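You operate a simulated robot arm through the tools that you are given. There is no shell and no other tool.

The job below is to be done with a simulated robot arm. You get a single attempt, and the scene is never put back.

TASK
Rinse the teal brush and the white brush, then lid the primer.
Fine: each brush back in its own holder. Set down upright: teal brush, white brush.
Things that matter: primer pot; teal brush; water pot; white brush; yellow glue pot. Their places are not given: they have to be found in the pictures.

It is judged by the outcome, as a careful person would: the job done as asked, and still so three seconds after it is handed in. It fails if anything else is knocked over, pushed out of place, dropped, spilled or broken. A push-on lid holds only when it is set on centred and level and pressed home; a screw cap is set on level and turned clockwise until tight.

THE ROBOT
A 7-joint arm with a two-finger parallel gripper, fixed in place. Base frame: the origin is on the floor under the middle of its stand, x ahead of it, y to its left, z up. Units: m, rad, N and s.
It reaches about 1.247 m from its shoulder. Its first joint turns from -2.304 to 2.304 rad. Payload 3.91 kg.
The tool frame sits at the grasp point between the pads (the TCP): z along the fingers, y along the line on which they close. The tips reach 0.03 m beyond it. Largest opening 0.11 m; finger width 0.02, thickness 0.01; the body of the gripper, 0.048 by 0.112 m, starts 0.055 m behind the TCP.
Orientation is that of the tool frame in the base frame, as a unit quaternion [x, y, z, w]. With the fingers straight down and closing along the base's y, the tool's x points along the base's -x, its y along +y and its z along -z.

THE INTERFACE
- The arm moves only by the tool apply_moves. Its arguments are lists of equal length, an entry for each row: "travel": the shift along the base's x, y, z in m, a list of three; "turn": the turn, a rotation vector about the base's x, y, z in rad, a list of three; "fingers": the finger opening in m, from 0 to 0.11. In form: {"travel": [[dx, dy, dz], ...], "turn": [[rx, ry, rz], ...], "fingers": [fingers, ...]}. A call has 1 to 20 rows; each row shifts and turns the commanded pose from where the row before left it. Each row takes 0.2 s and may step no farther than 0.05 m and 0.15 rad from the row before; otherwise, or with a gripper value out of range, the whole call is refused. A pose out of reach is approached as far as the arm can. The call stops where the force on the tool passes 40 N (or 10 N more than at its start, if that is more) or the arm is blocked; 0.2 s more then pass. Each finger travels about 0.108 m/s and halts on what it meets, pressing with about 31 N; the grip force reading is that of the motor and also rises with nothing between the fingers. The clock runs only during rows and for 0.2 s after the last one: add rows that do not move to give the fingers time. It gives the time, the measured TCP pose, the force on the tool (base axes), the opening and the grip force at its end, in the units of the frame above (readings bear some noise), with the torque about the TCP (base axes, N m) and any sound that the robot's microphone picked up, and new pictures: "show" is both (left out), scene, wrist or none.
- Cameras (640 x 400 px; columns grow to the right, rows downward): "scene" is fixed at [0.4059, -0.488, 1.6255]; the picture's right is [1.00, 0.04, 0.00], its down [0.01, -0.41, -0.91] and it looks along [-0.03, 0.91, -0.41] (base axes); focal length 372 px, centre (320, 200). "wrist" rides on the gripper at [0.072, 0.017, -0.103] in the tool frame; the picture's right is [-0.23, 0.97, 0.00], its down [-0.76, -0.18, -0.62] and it looks along [-0.61, -0.14, 0.78] (tool axes); focal length 222 px, centre (320, 200).
- locate(camera, pixels): for up to 12 pixels [column, row] of the newest picture of that camera ("zoom" is the newest enlarged one), the place [x, y, z] in the base frame of the surface seen there, good to about 0.002 m, but the place of the scene camera against the robot may be out by one fixed shift of up to 0.025 m in any direction. It takes no simulated time.
- inspect(camera, box): a new picture of the part [left, top, right, bottom] of that camera's present view, enlarged. It takes no simulated time.
- sign_off(): hands the job in; it is judged then, once.

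Leave the gripper open and the arm clear of the work at the hand-in unless told otherwise.

The tools are called as name(argument=value, ...) on one line, values as JSON. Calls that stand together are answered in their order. apply_moves: Moves the arm, as the interface text tells. Its arguments: {"type":"object","properties":{"travel":{"type":"array"},"turn":{"type":"array"},"fingers":{"type":"array"},"show":{"type":"string","enum":["both","scene","wrist","none"]}},"required":["travel","turn","fingers"]} The other tools are called the same way: locate (camera, pixels) gives the place of the surface under pixels of a picture; inspect (camera, box) takes an enlarged picture of a part of a camera's view; sign_off () hands the job in.

At the start:

```text
time: 0.0
eef_pos: [-0.0005, 0.4485, 1.3473]
tcp_rot: [0.0, 1.0, 0.0, -0.001]
wrist_force: [0.6, 0.6, 0.0]
moment: [-0.01, -0.01, -0.01]
width: 0.1101
grasp_force: 0.1
```

scene: 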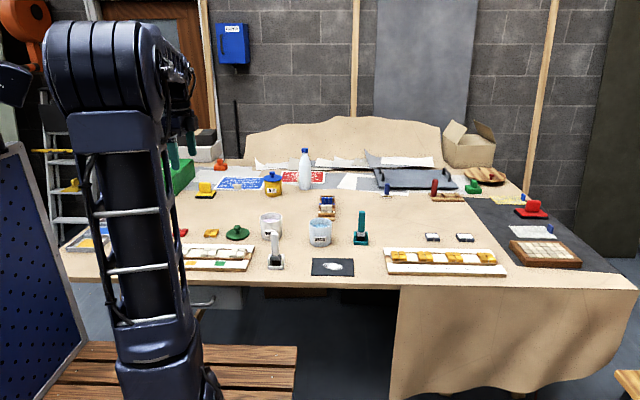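
wrist: 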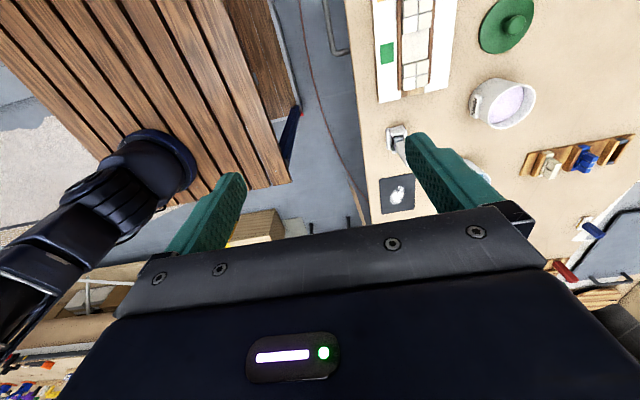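

I'll begin by looking closely at the bench in the scene picture, around the pots and brushes (columns 160-520, rows 150-290).

inspect(camera="scene", box=[220, 190, 400, 290])

inspect(camera="scene", box=[170, 140, 350, 250])

inspect(camera="scene", box=[360, 160, 600, 290])

```text
3.56 times, centred on (310, 240) of scene
```

zoom: 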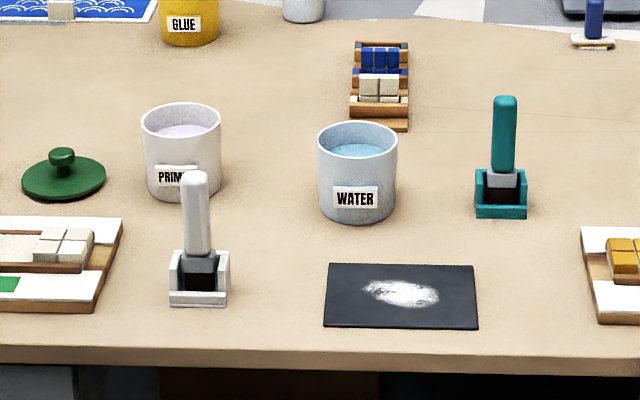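

```text
3.56 times, centred on (260, 195) of scene
```

zoom: 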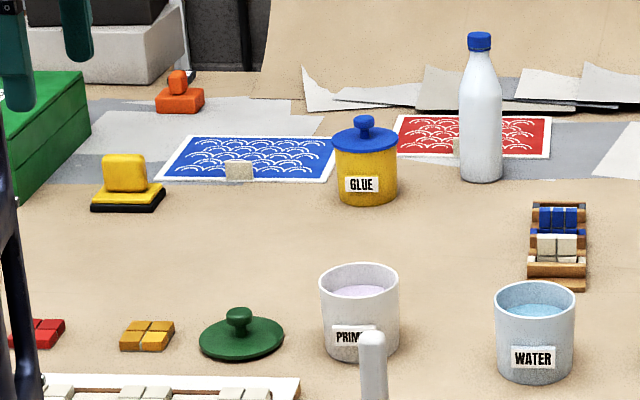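

```text
2.67 times, centred on (480, 225) of scene
```

zoom: 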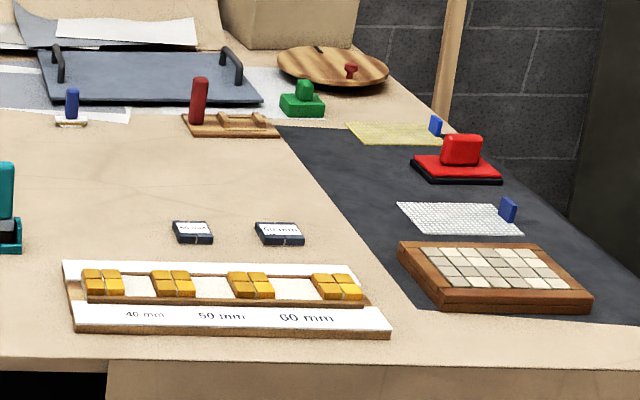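

The primer pot (zoom around (180,150)), water pot (357,170), white brush (198,235), teal brush (503,155) and a loose green lid (63,175) are visible. I'll take an enlarged picture again and locate points on them.

inspect(camera="scene", box=[220, 190, 400, 290])

locate(camera="zoom", pixels=[[195, 178], [198, 245], [200, 299], [505, 102], [503, 165], [501, 212], [357, 126], [357, 150], [357, 215], [180, 107], [180, 130], [62, 153]])

locate(camera="zoom", pixels=[[24, 180], [104, 180], [62, 197], [318, 145], [397, 145], [143, 125], [221, 125], [400, 295], [172, 275], [228, 275], [478, 190], [525, 190]])

```text
3.56 times, centred on (310, 240) of scene
```

zoom: 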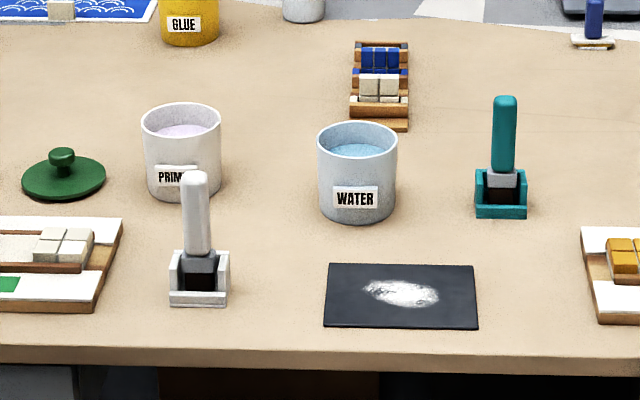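

```text
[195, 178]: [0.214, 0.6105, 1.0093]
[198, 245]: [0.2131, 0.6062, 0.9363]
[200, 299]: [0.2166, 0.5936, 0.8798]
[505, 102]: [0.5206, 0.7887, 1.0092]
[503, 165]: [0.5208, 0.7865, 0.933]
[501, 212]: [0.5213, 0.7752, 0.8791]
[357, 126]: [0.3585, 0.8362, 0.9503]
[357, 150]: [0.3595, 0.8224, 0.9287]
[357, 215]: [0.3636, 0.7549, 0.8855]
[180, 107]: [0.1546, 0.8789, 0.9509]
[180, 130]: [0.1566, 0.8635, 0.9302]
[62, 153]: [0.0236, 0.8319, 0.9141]
```

```text
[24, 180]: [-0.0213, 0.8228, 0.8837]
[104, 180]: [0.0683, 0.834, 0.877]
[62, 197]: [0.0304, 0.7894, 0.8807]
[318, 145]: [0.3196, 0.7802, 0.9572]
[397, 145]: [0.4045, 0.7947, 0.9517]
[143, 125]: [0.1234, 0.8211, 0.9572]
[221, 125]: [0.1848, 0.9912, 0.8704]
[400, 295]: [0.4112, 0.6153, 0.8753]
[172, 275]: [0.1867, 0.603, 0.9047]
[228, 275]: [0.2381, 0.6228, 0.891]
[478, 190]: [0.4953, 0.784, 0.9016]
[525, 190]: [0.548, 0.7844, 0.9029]
```

The bench top is near z = 0.875 per the scene camera. To calibrate its fixed shift I'll compare with wrist camera readings: enlarge the wrist view at the right side (columns 360-640, rows 0-220).

inspect(camera="wrist", box=[360, 0, 600, 150])

locate(camera="wrist", pixels=[[515, 25], [520, 98], [505, 105], [395, 132], [398, 195], [380, 180], [412, 177], [480, 25], [536, 22]])

```text
2.67 times, centred on (480, 75) of wrist
```

zoom: 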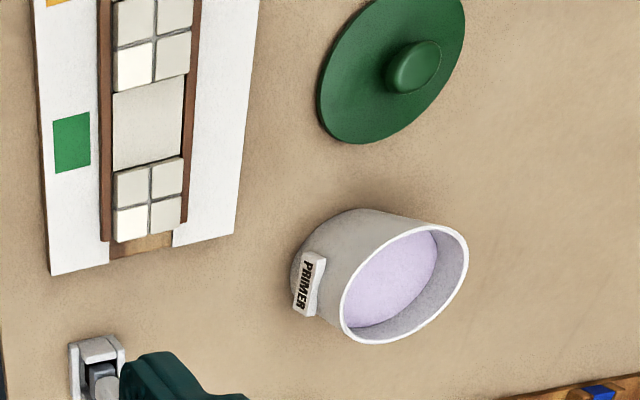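

```text
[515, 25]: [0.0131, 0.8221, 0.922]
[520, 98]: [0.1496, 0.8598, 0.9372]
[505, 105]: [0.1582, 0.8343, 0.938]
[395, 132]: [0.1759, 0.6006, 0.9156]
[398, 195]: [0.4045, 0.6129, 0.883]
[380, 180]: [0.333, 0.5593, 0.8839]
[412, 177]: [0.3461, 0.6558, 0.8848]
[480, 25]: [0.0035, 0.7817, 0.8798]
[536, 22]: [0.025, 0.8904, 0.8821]
```

The wrist camera puts the bench top at about z = 0.883, so the scene camera is off by several mm. I'll move to about (0.215, 0.60, 1.17), above the white brush (z top about 1.02), for a closer wrist view.

apply_moves(travel=[[0.027, 0.019, -0.022], [0.027, 0.019, -0.022], [0.027, 0.019, -0.022], [0.027, 0.019, -0.022], [0.027, 0.019, -0.022], [0.027, 0.019, -0.022], [0.027, 0.019, -0.022], [0.026, 0.019, -0.023]], turn=[[0, 0, 0], [0, 0, 0], [0, 0, 0], [0, 0, 0], [0, 0, 0], [0, 0, 0], [0, 0, 0], [0, 0, 0]], fingers=[0.11, 0.11, 0.11, 0.11, 0.11, 0.11, 0.11, 0.11])

```text
time: 1.8
eef_pos: [0.2158, 0.6002, 1.1692]
tcp_rot: [0.0, 1.0, 0.0, 0.0]
wrist_force: [-0.3, -0.5, 0.7]
moment: [0.02, -0.05, 0.0]
width: 0.11
grasp_force: 0.0
```

scene: 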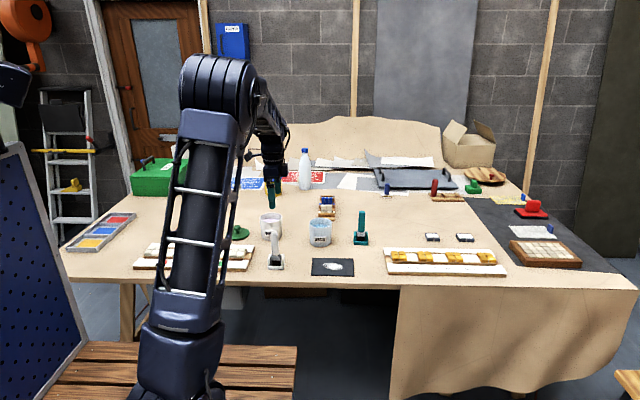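
wrist: 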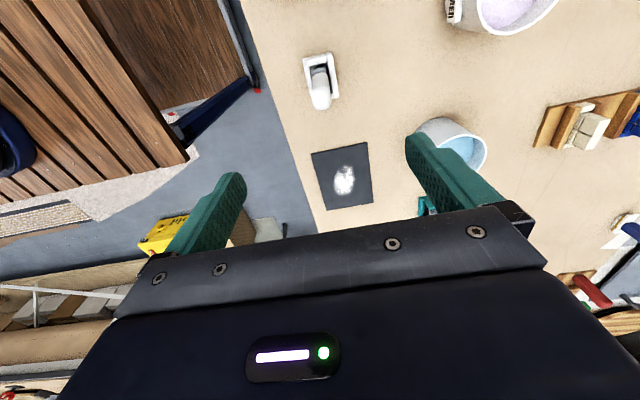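

The white brush is at wrist (320,80), water pot at (460,145). I'll enlarge the wrist view around both and locate points on the brush and holder.

inspect(camera="wrist", box=[270, 30, 398, 110])

locate(camera="wrist", pixels=[[321, 103], [319, 95], [318, 85], [316, 75], [304, 60], [332, 53], [338, 95], [309, 97], [300, 80], [350, 80], [468, 150], [450, 10]])

```text
5.00 times, centred on (334, 70) of wrist
```

zoom: 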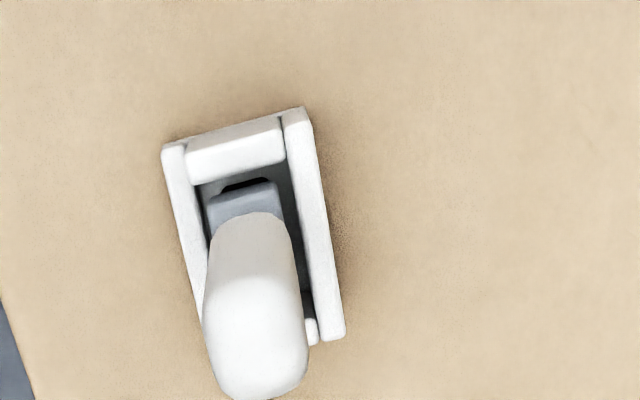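

```text
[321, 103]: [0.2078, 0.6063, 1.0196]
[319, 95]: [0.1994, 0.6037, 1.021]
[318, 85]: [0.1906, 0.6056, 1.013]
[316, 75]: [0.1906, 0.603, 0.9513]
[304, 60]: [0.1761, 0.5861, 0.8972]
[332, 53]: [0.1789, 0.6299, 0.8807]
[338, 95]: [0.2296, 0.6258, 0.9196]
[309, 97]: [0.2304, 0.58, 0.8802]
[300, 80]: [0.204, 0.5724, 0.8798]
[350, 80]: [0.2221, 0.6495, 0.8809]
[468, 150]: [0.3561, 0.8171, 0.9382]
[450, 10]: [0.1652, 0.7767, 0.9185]
```

Bench z ≈ 0.880. I'll locate finer points on the zoom: brush cap, holder walls and end blocks.

locate(camera="zoom", pixels=[[255, 300], [255, 340], [255, 380], [225, 340], [290, 340], [255, 240], [245, 200], [235, 130], [235, 165], [185, 220], [310, 180], [330, 320]])

locate(camera="zoom", pixels=[[170, 150], [298, 112], [192, 180], [280, 160], [216, 385], [300, 380], [208, 330], [305, 330], [310, 335], [255, 398], [280, 395], [245, 395]])

inspect(camera="scene", box=[256, 225, 304, 275])

```text
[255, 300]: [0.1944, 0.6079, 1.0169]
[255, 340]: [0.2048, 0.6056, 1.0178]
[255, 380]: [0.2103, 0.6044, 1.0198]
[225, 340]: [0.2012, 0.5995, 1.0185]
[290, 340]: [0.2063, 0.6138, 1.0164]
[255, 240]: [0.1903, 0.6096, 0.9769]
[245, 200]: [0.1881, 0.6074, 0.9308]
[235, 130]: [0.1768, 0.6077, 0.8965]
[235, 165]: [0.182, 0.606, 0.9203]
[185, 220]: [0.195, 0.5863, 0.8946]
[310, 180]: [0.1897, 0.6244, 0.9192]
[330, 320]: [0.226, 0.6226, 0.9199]
```

```text
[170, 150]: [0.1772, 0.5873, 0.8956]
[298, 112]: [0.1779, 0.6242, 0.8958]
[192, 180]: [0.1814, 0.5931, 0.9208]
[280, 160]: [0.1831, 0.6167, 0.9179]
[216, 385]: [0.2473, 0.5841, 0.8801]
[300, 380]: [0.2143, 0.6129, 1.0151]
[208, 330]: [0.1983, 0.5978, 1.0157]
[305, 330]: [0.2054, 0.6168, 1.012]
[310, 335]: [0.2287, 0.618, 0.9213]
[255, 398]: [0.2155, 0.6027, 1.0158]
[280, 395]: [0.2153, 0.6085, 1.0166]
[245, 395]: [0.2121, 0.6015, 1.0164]
```

```text
8.00 times, centred on (280, 250) of scene
```

zoom: 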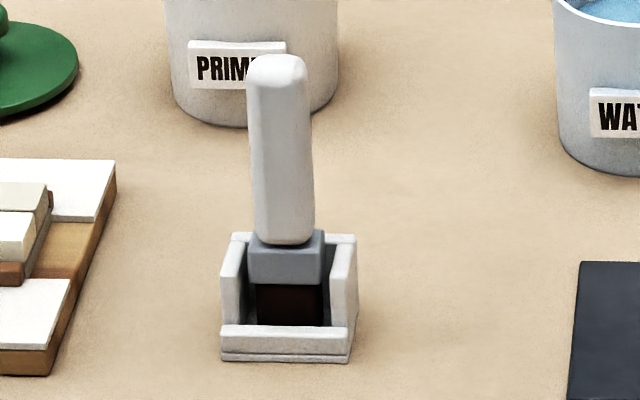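

The white brush's handle is centred near (0.203, 0.6065), top z ≈ 1.018; its holder has tall walls on ±x and +y (top 0.920) and a low front at -y (0.896). Now I'll move over the teal brush, near (0.51, 0.78), for the same close look.

apply_moves(travel=[[0.037, 0.0225, 0], [0.037, 0.0225, 0], [0.037, 0.0225, 0], [0.037, 0.0225, 0], [0.037, 0.0225, 0], [0.037, 0.0225, 0], [0.037, 0.0225, 0], [0.037, 0.0225, 0]], turn=[[0, 0, 0], [0, 0, 0], [0, 0, 0], [0, 0, 0], [0, 0, 0], [0, 0, 0], [0, 0, 0], [0, 0, 0]], fingers=[0.11, 0.11, 0.11, 0.11, 0.11, 0.11, 0.11, 0.11])

```text
time: 3.6
eef_pos: [0.5082, 0.7827, 1.1722]
tcp_rot: [0.0, 1.0, 0.0, 0.0]
wrist_force: [-1.4, -0.2, 1.7]
moment: [0.04, -0.06, 0.01]
width: 0.1101
grasp_force: 0.0
```

scene: 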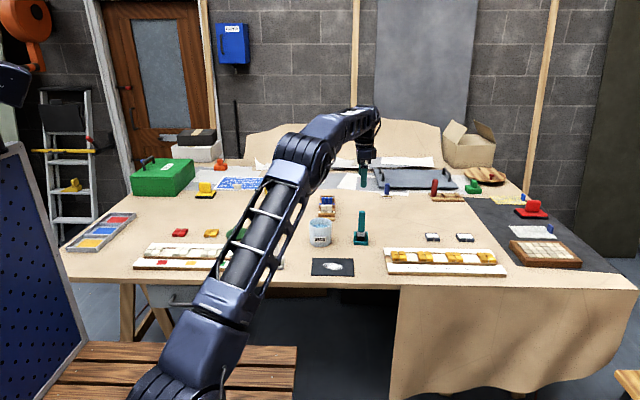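
wrist: 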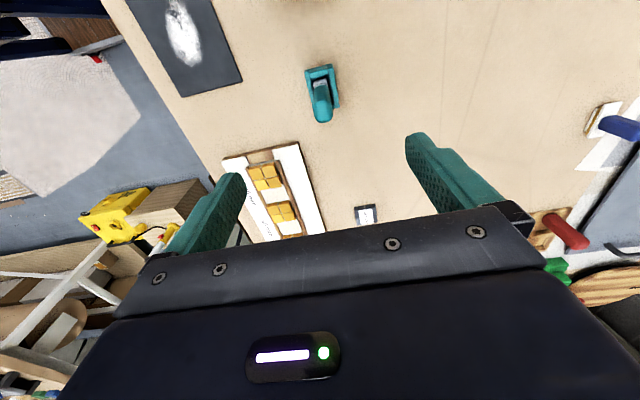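

The teal brush is at wrist (320,95). I'll wait two still rows to check pose settling/noise, then enlarge it.

apply_moves(travel=[[0, 0, 0], [0, 0, 0]], turn=[[0, 0, 0], [0, 0, 0]], fingers=[0.11, 0.11], show="none")

inspect(camera="wrist", box=[272, 50, 368, 130])

```text
time: 4.2
eef_pos: [0.5089, 0.7821, 1.1689]
tcp_rot: [-0.001, 1.0, 0.0, 0.001]
wrist_force: [0.1, 0.3, 0.2]
moment: [-0.01, 0.01, 0.0]
width: 0.1099
grasp_force: 0.1
```

```text
5.00 times, centred on (320, 90) of wrist
```

zoom: 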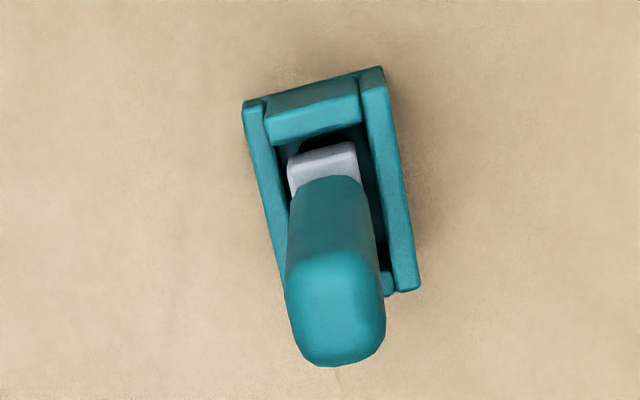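

locate(camera="zoom", pixels=[[335, 265], [335, 300], [337, 355], [300, 320], [378, 310], [335, 330], [293, 280], [380, 270], [330, 200], [325, 160], [310, 110], [390, 180]])

locate(camera="zoom", pixels=[[250, 108], [372, 75], [268, 130], [357, 110], [408, 280], [388, 280], [262, 180], [415, 290], [200, 200], [460, 250], [310, 350], [360, 350]])

inspect(camera="scene", box=[337, 205, 385, 250])

```text
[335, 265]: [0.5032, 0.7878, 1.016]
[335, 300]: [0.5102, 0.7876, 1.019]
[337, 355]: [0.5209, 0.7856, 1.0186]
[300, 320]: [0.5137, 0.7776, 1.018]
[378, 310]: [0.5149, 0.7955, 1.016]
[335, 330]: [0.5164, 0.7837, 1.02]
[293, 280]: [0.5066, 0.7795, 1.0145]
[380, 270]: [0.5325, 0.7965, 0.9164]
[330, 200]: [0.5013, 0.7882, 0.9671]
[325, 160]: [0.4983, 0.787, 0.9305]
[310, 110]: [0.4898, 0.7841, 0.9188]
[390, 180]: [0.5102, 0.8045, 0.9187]
```

```text
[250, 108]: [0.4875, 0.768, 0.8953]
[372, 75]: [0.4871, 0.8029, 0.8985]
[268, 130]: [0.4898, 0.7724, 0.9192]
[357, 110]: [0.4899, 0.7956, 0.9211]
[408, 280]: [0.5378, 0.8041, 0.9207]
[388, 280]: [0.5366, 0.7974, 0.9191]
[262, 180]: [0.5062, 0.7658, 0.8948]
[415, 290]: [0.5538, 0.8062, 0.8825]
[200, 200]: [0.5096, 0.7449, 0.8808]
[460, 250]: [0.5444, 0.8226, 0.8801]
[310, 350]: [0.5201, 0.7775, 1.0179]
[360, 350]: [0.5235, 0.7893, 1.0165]
```

```text
8.89 times, centred on (361, 228) of scene
```

zoom: 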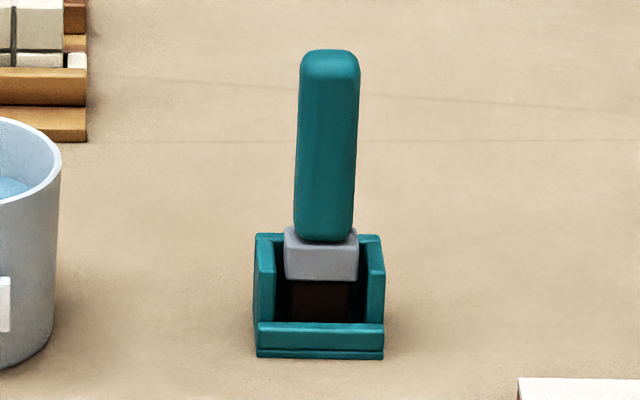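

Teal handle is centred near (0.513, 0.7865), top z ≈ 1.019; holder walls top at 0.920. I'll descend to z ≈ 1.06 (tips just above the brush top), shifting +0.004 x, +0.0045 y, with the fingers narrowing to 0.07.

apply_moves(travel=[[0.002, 0.0025, -0.037], [0.002, 0.002, -0.037], [0, 0, -0.036], [0, 0, 0], [0, 0, 0]], turn=[[0, 0, 0], [0, 0, 0], [0, 0, 0], [0, 0, 0], [0, 0, 0]], fingers=[0.09, 0.07, 0.07, 0.07, 0.07])

```text
time: 5.4
eef_pos: [0.5153, 0.7859, 1.0597]
tcp_rot: [0.0, 1.0, 0.0, 0.0]
wrist_force: [0.9, 0.6, -0.5]
moment: [0.02, 0.0, -0.01]
width: 0.0701
grasp_force: 0.1
```

scene: 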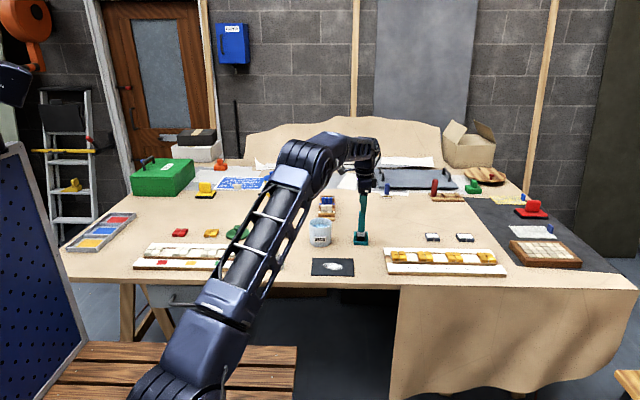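
wrist: 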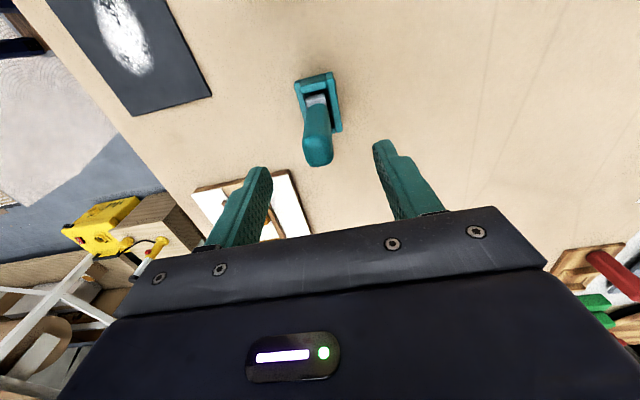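

I'll re-locate the brush top (at wrist (318,150)) from this nearer viewpoint.

inspect(camera="wrist", box=[272, 65, 400, 180])

locate(camera="wrist", pixels=[[318, 150], [319, 142], [318, 158], [306, 150], [330, 150], [319, 135], [318, 164], [310, 158], [328, 158], [308, 140], [328, 140]])

```text
3.48 times, centred on (336, 122) of wrist
```

zoom: 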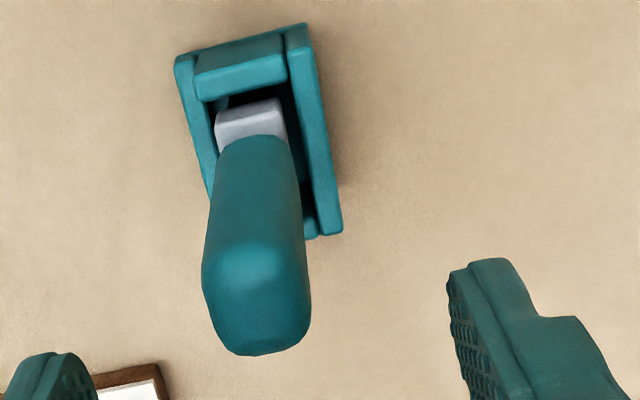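

```text
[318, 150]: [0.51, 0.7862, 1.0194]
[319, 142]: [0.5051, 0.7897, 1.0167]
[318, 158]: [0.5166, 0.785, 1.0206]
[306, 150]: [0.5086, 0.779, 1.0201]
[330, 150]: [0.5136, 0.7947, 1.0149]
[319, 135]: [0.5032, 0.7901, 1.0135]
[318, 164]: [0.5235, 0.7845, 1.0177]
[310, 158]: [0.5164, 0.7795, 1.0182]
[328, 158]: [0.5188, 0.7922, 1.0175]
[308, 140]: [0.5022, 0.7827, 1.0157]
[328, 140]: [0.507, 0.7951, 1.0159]
```

Handle centre reads (0.5135, 0.787). I'll shift -0.001 x, +0.0015 y, descend 0.065 to z ≈ 0.995, then close gently.

apply_moves(travel=[[-0.001, 0.0015, -0.022], [0, 0, -0.022], [0, 0, -0.021], [0, 0, 0], [0, 0, 0], [0, 0, 0], [0, 0, 0], [0, 0, 0]], turn=[[0, 0, 0], [0, 0, 0], [0, 0, 0], [0, 0, 0], [0, 0, 0], [0, 0, 0], [0, 0, 0], [0, 0, 0]], fingers=[0.06, 0.05, 0.05, 0.05, 0.035, 0.025, 0.015, 0.0])

```text
time: 7.2
eef_pos: [0.5133, 0.7886, 0.9957]
tcp_rot: [0.0, 1.0, 0.0, -0.001]
wrist_force: [0.7, -1.3, 0.1]
moment: [-0.11, 0.04, -0.02]
width: 0.0213
grasp_force: 31.5
```

scene: 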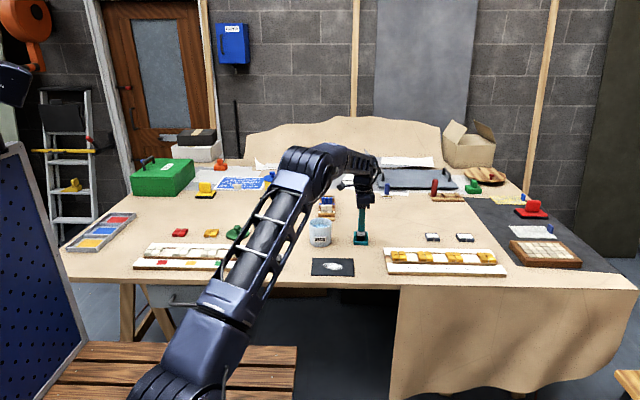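
wrist: 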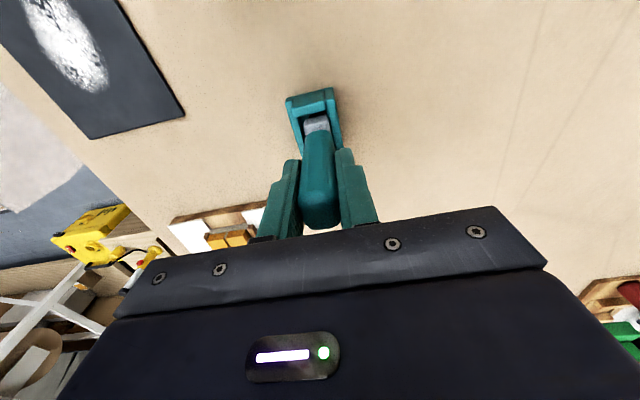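

Gripped: width 0.0213, force 31.5 N. I'll lift straight up slowly and check that the holder stays put.

apply_moves(travel=[[0, 0, 0.01], [0, 0, 0.015], [0, 0, 0.02], [0, 0, 0.025], [0, 0, 0.03], [0, 0, 0.03]], turn=[[0, 0, 0], [0, 0, 0], [0, 0, 0], [0, 0, 0], [0, 0, 0], [0, 0, 0]], fingers=[0, 0, 0, 0, 0, 0])

```text
time: 8.6
eef_pos: [0.515, 0.789, 1.1233]
tcp_rot: [0.0, 1.0, -0.001, -0.001]
wrist_force: [0.2, 0.6, 0.0]
moment: [0.0, 0.04, -0.01]
width: 0.0214
grasp_force: 31.0
```

scene: 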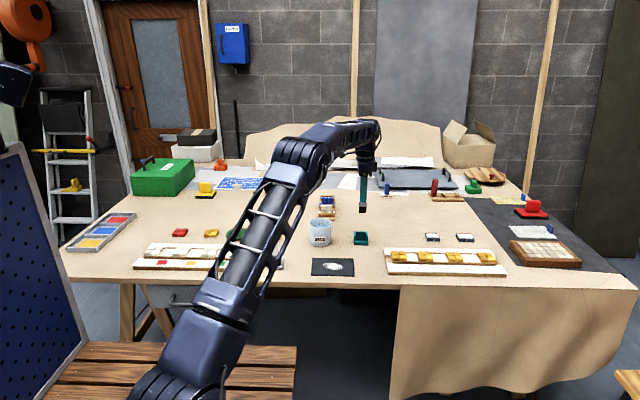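
wrist: 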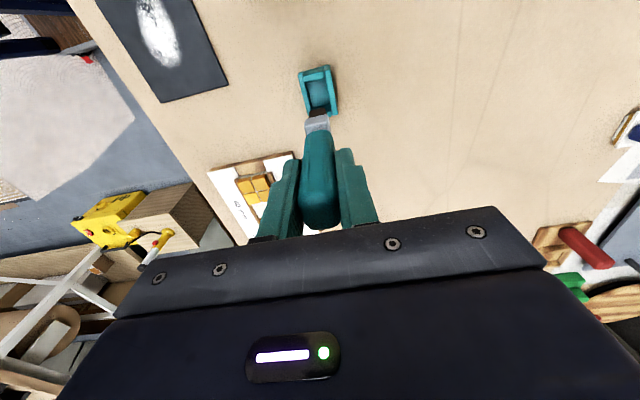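

Brush lifted free, holder left standing at wrist (318,88). I'll enlarge the holder and the brush to measure the socket and the bristles.

inspect(camera="wrist", box=[280, 50, 376, 146])

inspect(camera="scene", box=[330, 165, 394, 250])

```text
4.17 times, centred on (328, 98) of wrist
```

zoom: 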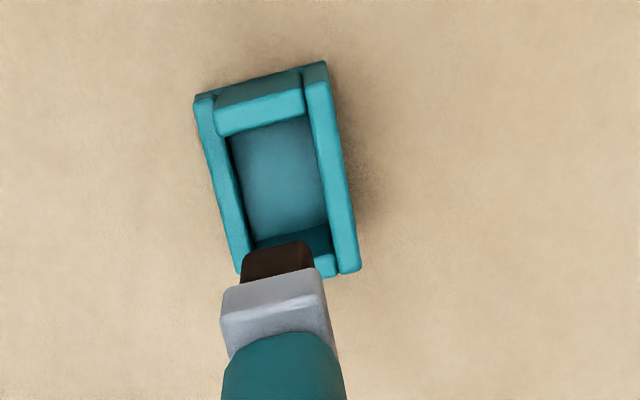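

```text
4.71 times, centred on (362, 208) of scene
```

zoom: 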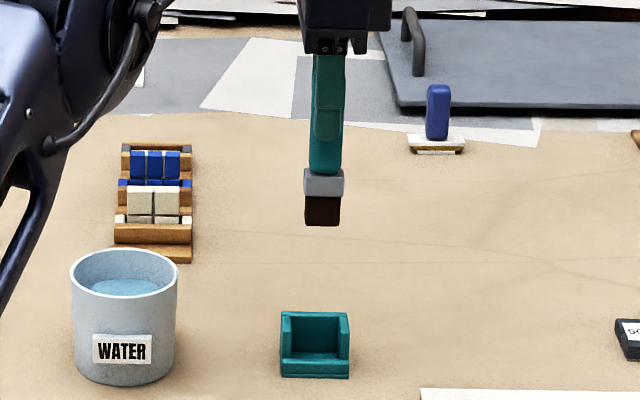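

Locating the bristle tip and ferrule in the scene zoom (rows 197 and 222) and the socket points.

locate(camera="zoom", pixels=[[322, 222], [322, 200], [322, 180], [325, 120], [306, 210], [339, 210], [316, 348], [316, 330], [290, 365], [345, 365], [284, 318], [346, 318]])

inspect(camera="wrist", box=[280, 50, 376, 146])

locate(camera="zoom", pixels=[[280, 140], [280, 200], [240, 160], [310, 130], [270, 105], [255, 230], [318, 235], [205, 110], [330, 80], [325, 255], [225, 190], [330, 150]])

locate(camera="zoom", pixels=[[232, 138], [308, 117], [322, 210], [243, 225], [240, 265], [350, 268], [277, 258], [200, 95], [325, 63], [282, 285], [282, 310], [305, 90]])

```text
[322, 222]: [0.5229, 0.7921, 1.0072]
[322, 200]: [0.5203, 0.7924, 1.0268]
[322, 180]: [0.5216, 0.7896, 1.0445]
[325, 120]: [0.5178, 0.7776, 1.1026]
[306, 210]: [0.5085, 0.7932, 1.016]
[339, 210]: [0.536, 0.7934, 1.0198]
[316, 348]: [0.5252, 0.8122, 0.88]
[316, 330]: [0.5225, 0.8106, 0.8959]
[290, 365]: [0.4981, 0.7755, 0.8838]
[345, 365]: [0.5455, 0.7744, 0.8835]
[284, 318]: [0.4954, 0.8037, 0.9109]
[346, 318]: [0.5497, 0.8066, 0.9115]
```

```text
4.17 times, centred on (328, 98) of wrist
```

zoom: 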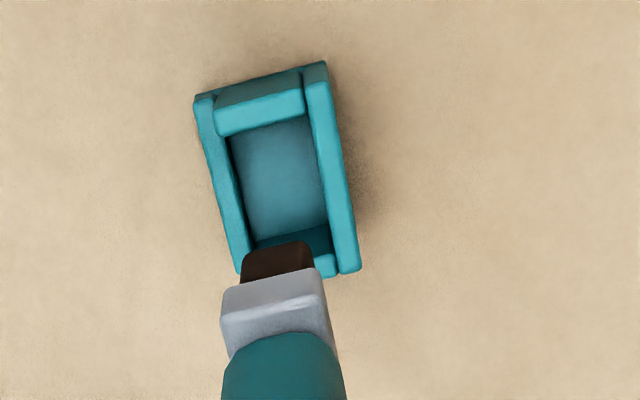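

```text
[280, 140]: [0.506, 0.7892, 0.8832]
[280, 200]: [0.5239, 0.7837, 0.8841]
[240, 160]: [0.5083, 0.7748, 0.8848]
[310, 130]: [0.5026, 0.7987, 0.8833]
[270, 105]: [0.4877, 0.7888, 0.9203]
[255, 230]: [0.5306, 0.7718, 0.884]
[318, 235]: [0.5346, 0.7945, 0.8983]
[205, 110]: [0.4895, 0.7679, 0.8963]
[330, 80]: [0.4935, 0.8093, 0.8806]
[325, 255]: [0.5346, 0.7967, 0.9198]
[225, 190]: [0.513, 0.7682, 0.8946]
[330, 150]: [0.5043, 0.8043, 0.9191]
```

```text
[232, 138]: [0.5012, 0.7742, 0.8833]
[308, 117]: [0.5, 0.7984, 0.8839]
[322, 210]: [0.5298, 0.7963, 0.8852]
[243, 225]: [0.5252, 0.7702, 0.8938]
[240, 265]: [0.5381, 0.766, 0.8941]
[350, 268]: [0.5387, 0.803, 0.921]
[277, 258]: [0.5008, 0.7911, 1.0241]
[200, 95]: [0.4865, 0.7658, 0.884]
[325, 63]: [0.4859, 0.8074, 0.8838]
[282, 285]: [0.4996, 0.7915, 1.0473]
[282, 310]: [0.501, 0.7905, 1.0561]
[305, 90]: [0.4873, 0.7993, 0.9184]
```

The holder (outer x 0.4865-0.540, y 0.766-0.807, floor z 0.884) has not moved. Brush tip is about 0.111 below the TCP. Next I'll move to about (0.30, 0.70, 1.15) to see the water pot clearly with the wrist camera.

apply_moves(travel=[[-0.01, -0.005, 0.025], [-0.035, -0.014, 0], [-0.035, -0.014, 0], [-0.035, -0.014, 0], [-0.035, -0.014, 0], [-0.035, -0.014, 0], [-0.03, -0.012, 0], [0, 0, 0]], turn=[[0, 0, 0], [0, 0, 0], [0, 0, 0], [0, 0, 0], [0, 0, 0], [0, 0, 0], [0, 0, 0], [0, 0, 0]], fingers=[0, 0, 0, 0, 0, 0, 0, 0])

```text
time: 10.4
eef_pos: [0.2967, 0.7009, 1.1501]
tcp_rot: [0.0, 1.0, -0.001, 0.0]
wrist_force: [-1.0, 0.0, -0.2]
moment: [0.0, 0.01, 0.02]
width: 0.0214
grasp_force: 31.4
```

scene: 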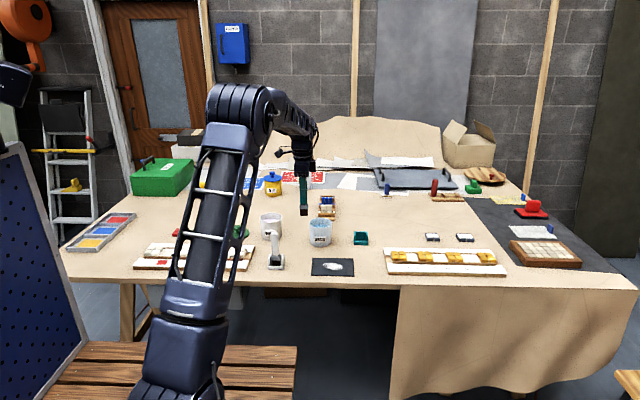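
wrist: 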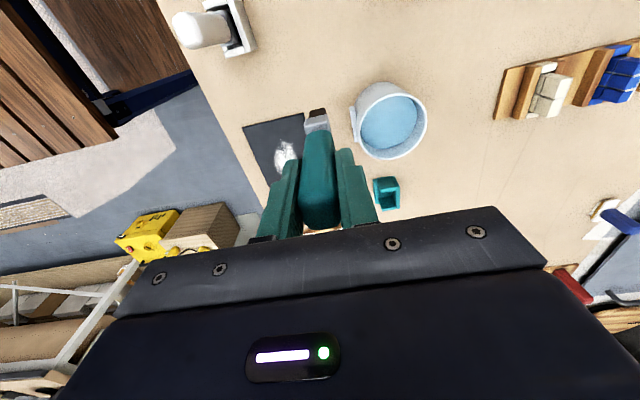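

Water pot is visible at wrist (388,120). I'll enlarge it and locate the rim and water surface.

inspect(camera="wrist", box=[340, 70, 440, 170])

```text
4.00 times, centred on (390, 120) of wrist
```

zoom: 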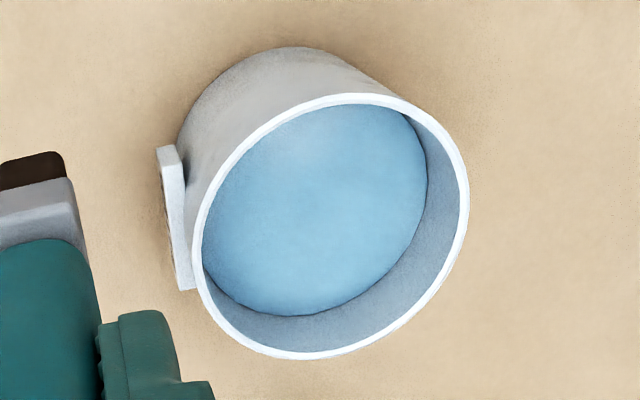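

locate(camera="zoom", pixels=[[197, 230], [465, 195], [340, 98], [300, 355], [420, 115], [235, 335], [230, 155], [430, 290], [310, 200], [330, 150], [280, 280], [380, 250]])

```text
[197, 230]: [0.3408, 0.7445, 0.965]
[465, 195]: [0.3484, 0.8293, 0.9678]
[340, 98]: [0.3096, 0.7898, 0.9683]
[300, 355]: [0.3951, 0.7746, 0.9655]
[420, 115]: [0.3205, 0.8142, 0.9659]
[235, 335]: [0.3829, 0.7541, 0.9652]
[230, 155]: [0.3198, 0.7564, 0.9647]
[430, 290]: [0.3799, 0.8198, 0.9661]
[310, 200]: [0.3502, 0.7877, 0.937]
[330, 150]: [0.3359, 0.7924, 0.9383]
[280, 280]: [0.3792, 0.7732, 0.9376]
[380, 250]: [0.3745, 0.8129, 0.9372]
```

Water pot centre ≈ (0.352, 0.787), outer radius 0.0425, rim z 0.966, water z 0.9375. I'll move the brush over the centre at the present height first (tip at ~1.04, clear of the rim).

apply_moves(travel=[[0.018, 0.029, 0], [0.018, 0.029, 0], [0.018, 0.029, 0], [0, 0, 0], [0, 0, 0]], turn=[[0, 0, 0], [0, 0, 0], [0, 0, 0], [0, 0, 0], [0, 0, 0]], fingers=[0, 0, 0, 0, 0])

```text
time: 11.6
eef_pos: [0.3544, 0.7887, 1.1517]
tcp_rot: [0.0, 1.0, 0.0, 0.0]
wrist_force: [-0.2, -0.3, 0.3]
moment: [0.02, -0.01, 0.02]
width: 0.0215
grasp_force: 31.3
```

scene: 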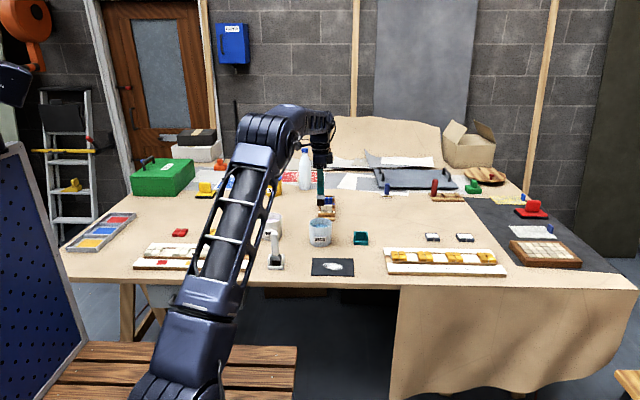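
wrist: 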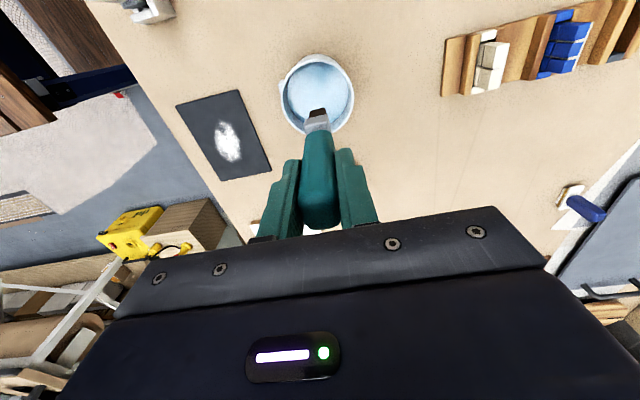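

The brush hangs over the water. I'll lower 0.138 in small steps so the tip ends near z ≈ 0.901 (bristles fully under water at 0.9375, fingertips at 0.982, above the rim).

apply_moves(travel=[[0, 0, -0.025], [0, 0, -0.025], [0, 0, -0.025], [0, 0, -0.02], [0, 0, -0.015], [0, 0, -0.014], [0, 0, -0.014], [0, 0, 0]], turn=[[0, 0, 0], [0, 0, 0], [0, 0, 0], [0, 0, 0], [0, 0, 0], [0, 0, 0], [0, 0, 0], [0, 0, 0]], fingers=[0, 0, 0, 0, 0, 0, 0, 0])

```text
time: 13.2
eef_pos: [0.3535, 0.7882, 1.0171]
tcp_rot: [0.0, 1.0, 0.002, 0.0]
wrist_force: [0.1, 0.3, 6.6]
moment: [0.04, 0.01, 0.01]
width: 0.0215
grasp_force: 30.9
stopped in row 8: the force on the tool passed its limit at 50 N (the readings are from after the stop); the commanded pose is now the measured one
```

scene: 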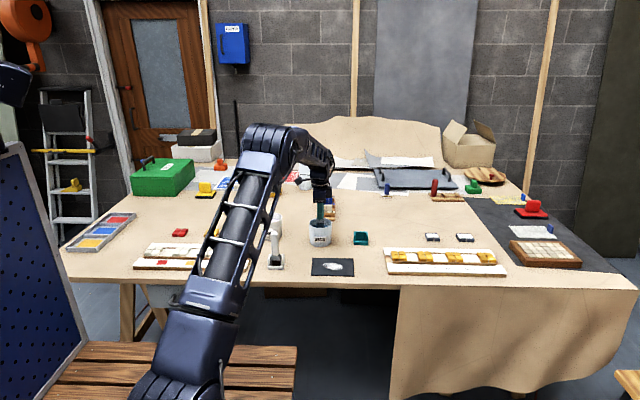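
wrist: 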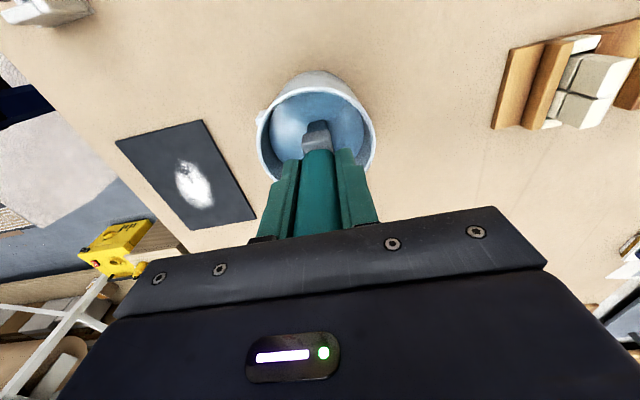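

The tip met the pot's floor (force stop, TCP z 1.017, tip ≈ 0.905). I'll back off 0.010 and check the pot, and the brush in the grip.

apply_moves(travel=[[0, 0, 0.005], [0, 0, 0.005], [0, 0, 0]], turn=[[0, 0, 0], [0, 0, 0], [0, 0, 0]], fingers=[0, 0, 0])

inspect(camera="scene", box=[285, 170, 365, 255])

inspect(camera="wrist", box=[240, 50, 400, 200])

```text
time: 14.1
eef_pos: [0.3521, 0.7869, 1.0268]
tcp_rot: [0.0, 1.0, 0.001, 0.002]
wrist_force: [-0.2, 0.6, -0.7]
moment: [0.01, 0.02, 0.03]
width: 0.0217
grasp_force: 31.0
```

scene: 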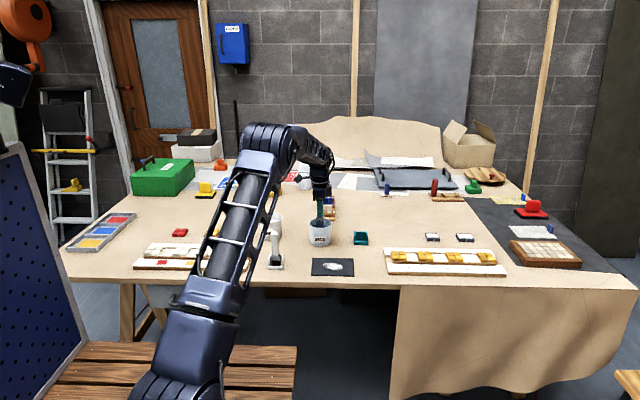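
wrist: 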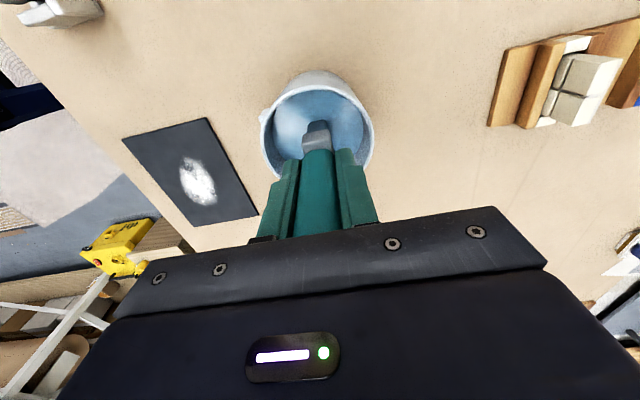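

```text
4.71 times, centred on (325, 212) of scene
```

zoom: 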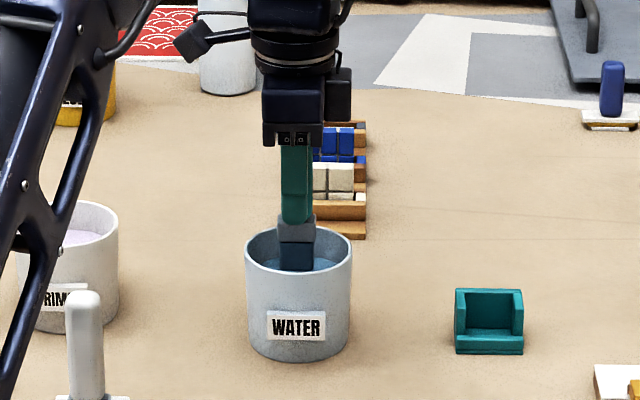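

```text
2.67 times, centred on (320, 125) of wrist
```

zoom: 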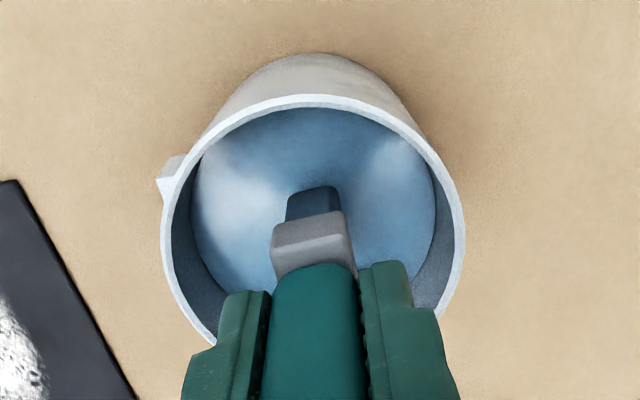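

Pot upright and in place; bristles visible below the water surface. I'll check for slip by locating the ferrule relative to the TCP, and the rim position.

locate(camera="zoom", pixels=[[310, 218], [310, 250], [300, 262], [312, 195], [275, 230], [345, 220], [163, 230], [462, 230], [320, 98], [250, 200], [400, 250], [350, 240]])

```text
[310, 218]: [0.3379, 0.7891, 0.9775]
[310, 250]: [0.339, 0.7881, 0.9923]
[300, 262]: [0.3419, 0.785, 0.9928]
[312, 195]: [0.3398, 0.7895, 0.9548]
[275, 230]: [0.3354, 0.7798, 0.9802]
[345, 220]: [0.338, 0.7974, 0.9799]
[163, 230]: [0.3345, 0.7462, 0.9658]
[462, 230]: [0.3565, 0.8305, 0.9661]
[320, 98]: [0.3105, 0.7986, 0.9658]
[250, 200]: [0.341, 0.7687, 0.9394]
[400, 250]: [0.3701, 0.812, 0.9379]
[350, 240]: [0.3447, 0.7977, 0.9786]
```

The ferrule now sits 0.034 below the TCP instead of 0.066: the brush slid up about 0.031 in the grip until it met the palm, which means the tip was resisted at about z ≈ 0.937, i.e. at the water level. I'll lift it straight up 0.06 (tip over the pot still) and examine the bristles.

apply_moves(travel=[[0, 0, 0.015], [0, 0, 0.02], [0, 0, 0.025], [0, 0, 0]], turn=[[0, 0, 0], [0, 0, 0], [0, 0, 0], [0, 0, 0]], fingers=[0, 0, 0, 0])

inspect(camera="scene", box=[295, 175, 345, 225])

inspect(camera="wrist", box=[260, 60, 380, 180])

```text
time: 15.1
eef_pos: [0.3536, 0.7867, 1.0859]
tcp_rot: [0.0, 1.0, 0.002, 0.0]
wrist_force: [-0.5, 0.6, 0.2]
moment: [-0.01, 0.0, 0.0]
width: 0.0212
grasp_force: 30.5
```

scene: 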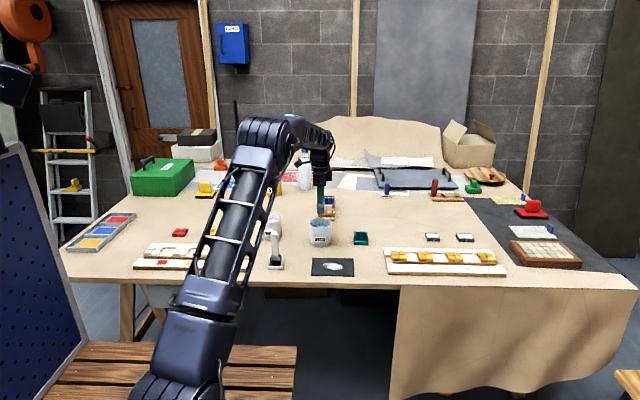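
wrist: 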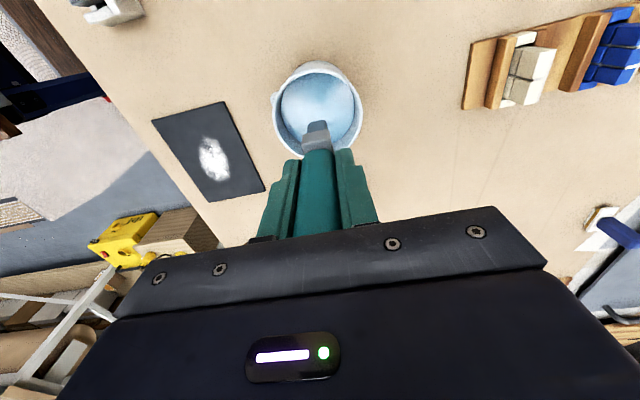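

```text
8.00 times, centred on (320, 200) of scene
```

zoom: 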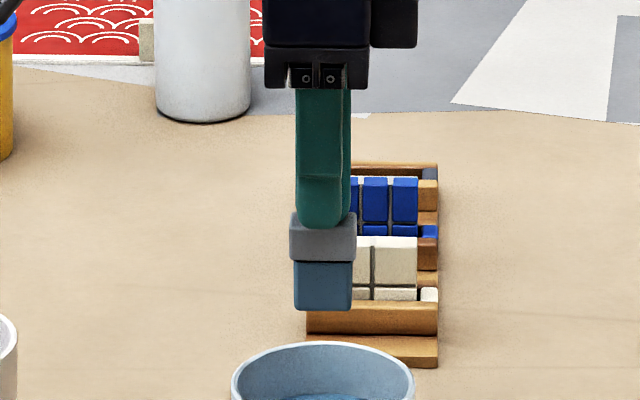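

```text
3.33 times, centred on (320, 120) of wrist
```

zoom: 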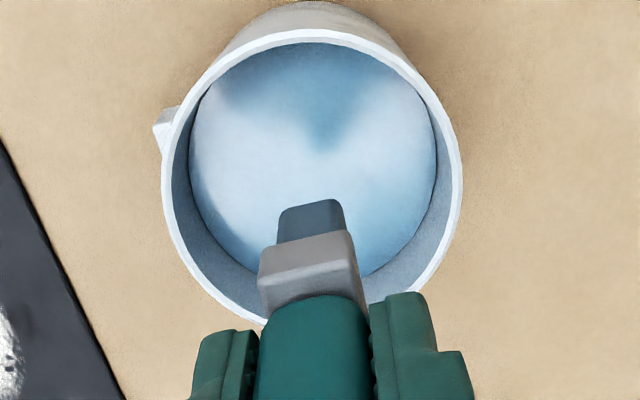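

The bristles have turned from dark brown to the water's blue, so the dip has taken effect. To rinse properly I'll dip once more without pressing (tip ≈ 0.942), swish gently ±8 mm, and lift.

apply_moves(travel=[[0, 0, -0.025], [0, 0, -0.02], [0, 0, -0.012], [0, 0, -0.005], [0.006, 0, 0], [-0.006, 0.006, 0], [-0.006, -0.006, 0], [0.006, -0.006, 0], [0.006, 0.006, 0], [-0.006, 0.006, 0], [-0.006, -0.006, 0], [0.006, -0.006, 0], [0, 0.006, 0], [0, 0, 0], [0, 0, 0.015], [0, 0, 0], [0, 0, 0]], turn=[[0, 0, 0], [0, 0, 0], [0, 0, 0], [0, 0, 0], [0, 0, 0], [0, 0, 0], [0, 0, 0], [0, 0, 0], [0, 0, 0], [0, 0, 0], [0, 0, 0], [0, 0, 0], [0, 0, 0], [0, 0, 0], [0, 0, 0], [0, 0, 0], [0, 0, 0]], fingers=[0, 0, 0, 0, 0, 0, 0, 0, 0, 0, 0, 0, 0, 0, 0, 0, 0])

```text
time: 18.6
eef_pos: [0.3524, 0.7862, 1.0395]
tcp_rot: [0.001, 1.0, 0.001, 0.001]
wrist_force: [-0.7, 0.3, -0.1]
moment: [0.01, 0.0, 0.02]
width: 0.0214
grasp_force: 30.9
```

scene: 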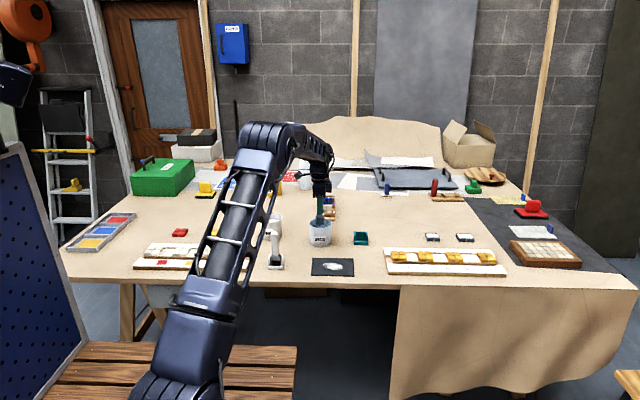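
wrist: 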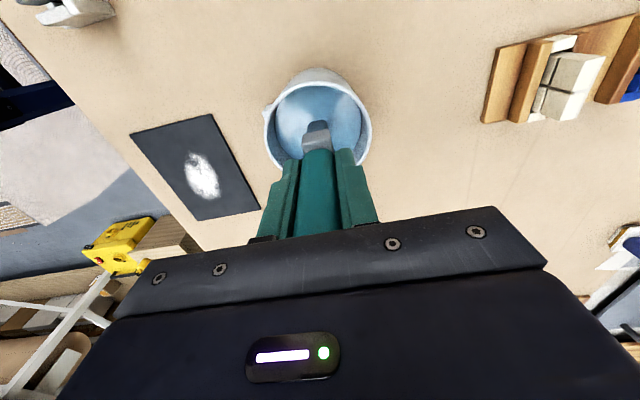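

Swish done without resistance. Now I'll lift to TCP z ≈ 1.11 and carry the teal brush back over its holder (+0.1615 x, +0.002 y).

apply_moves(travel=[[0, 0, 0.03], [0, 0, 0.04], [0.0315, 0.002, 0], [0.04, 0, 0], [0.04, 0, 0], [0.04, 0, 0], [0.01, 0, 0], [0, 0, 0], [0, 0, 0]], turn=[[0, 0, 0], [0, 0, 0], [0, 0, 0], [0, 0, 0], [0, 0, 0], [0, 0, 0], [0, 0, 0], [0, 0, 0], [0, 0, 0]], fingers=[0, 0, 0, 0, 0, 0, 0, 0, 0])

inspect(camera="wrist", box=[270, 50, 370, 150])

inspect(camera="scene", box=[335, 185, 391, 250])

```text
time: 20.6
eef_pos: [0.5128, 0.7904, 1.1077]
tcp_rot: [0.0, 1.0, 0.002, 0.001]
wrist_force: [0.1, 0.5, -0.7]
moment: [0.03, 0.02, 0.01]
width: 0.0214
grasp_force: 31.2
```

scene: 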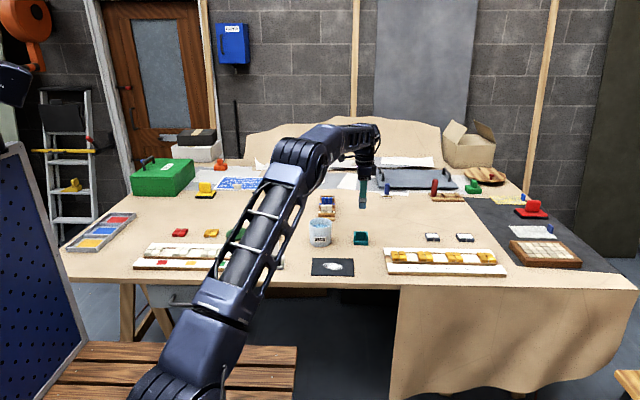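
wrist: 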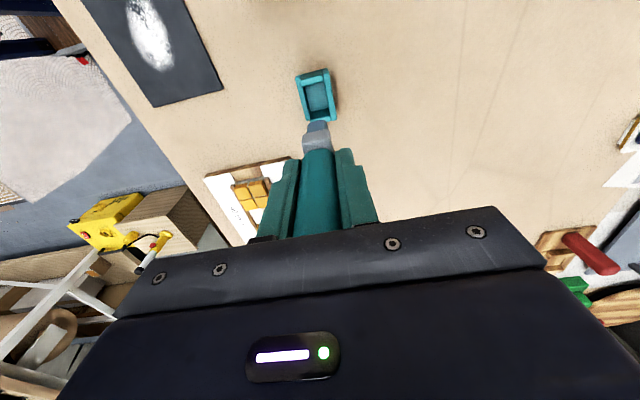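

```text
4.00 times, centred on (320, 100) of wrist
```

zoom: 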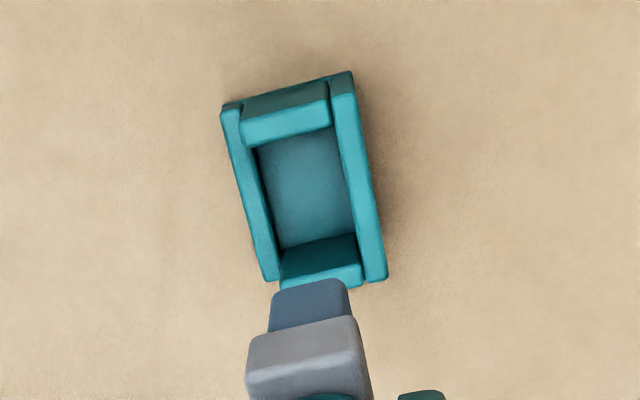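

```text
6.15 times, centred on (363, 218) of scene
```

zoom: 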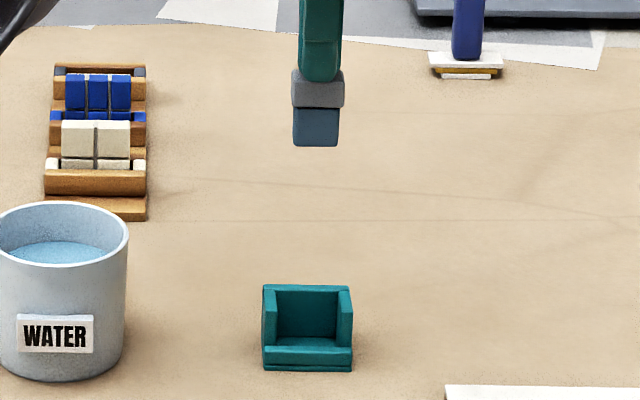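

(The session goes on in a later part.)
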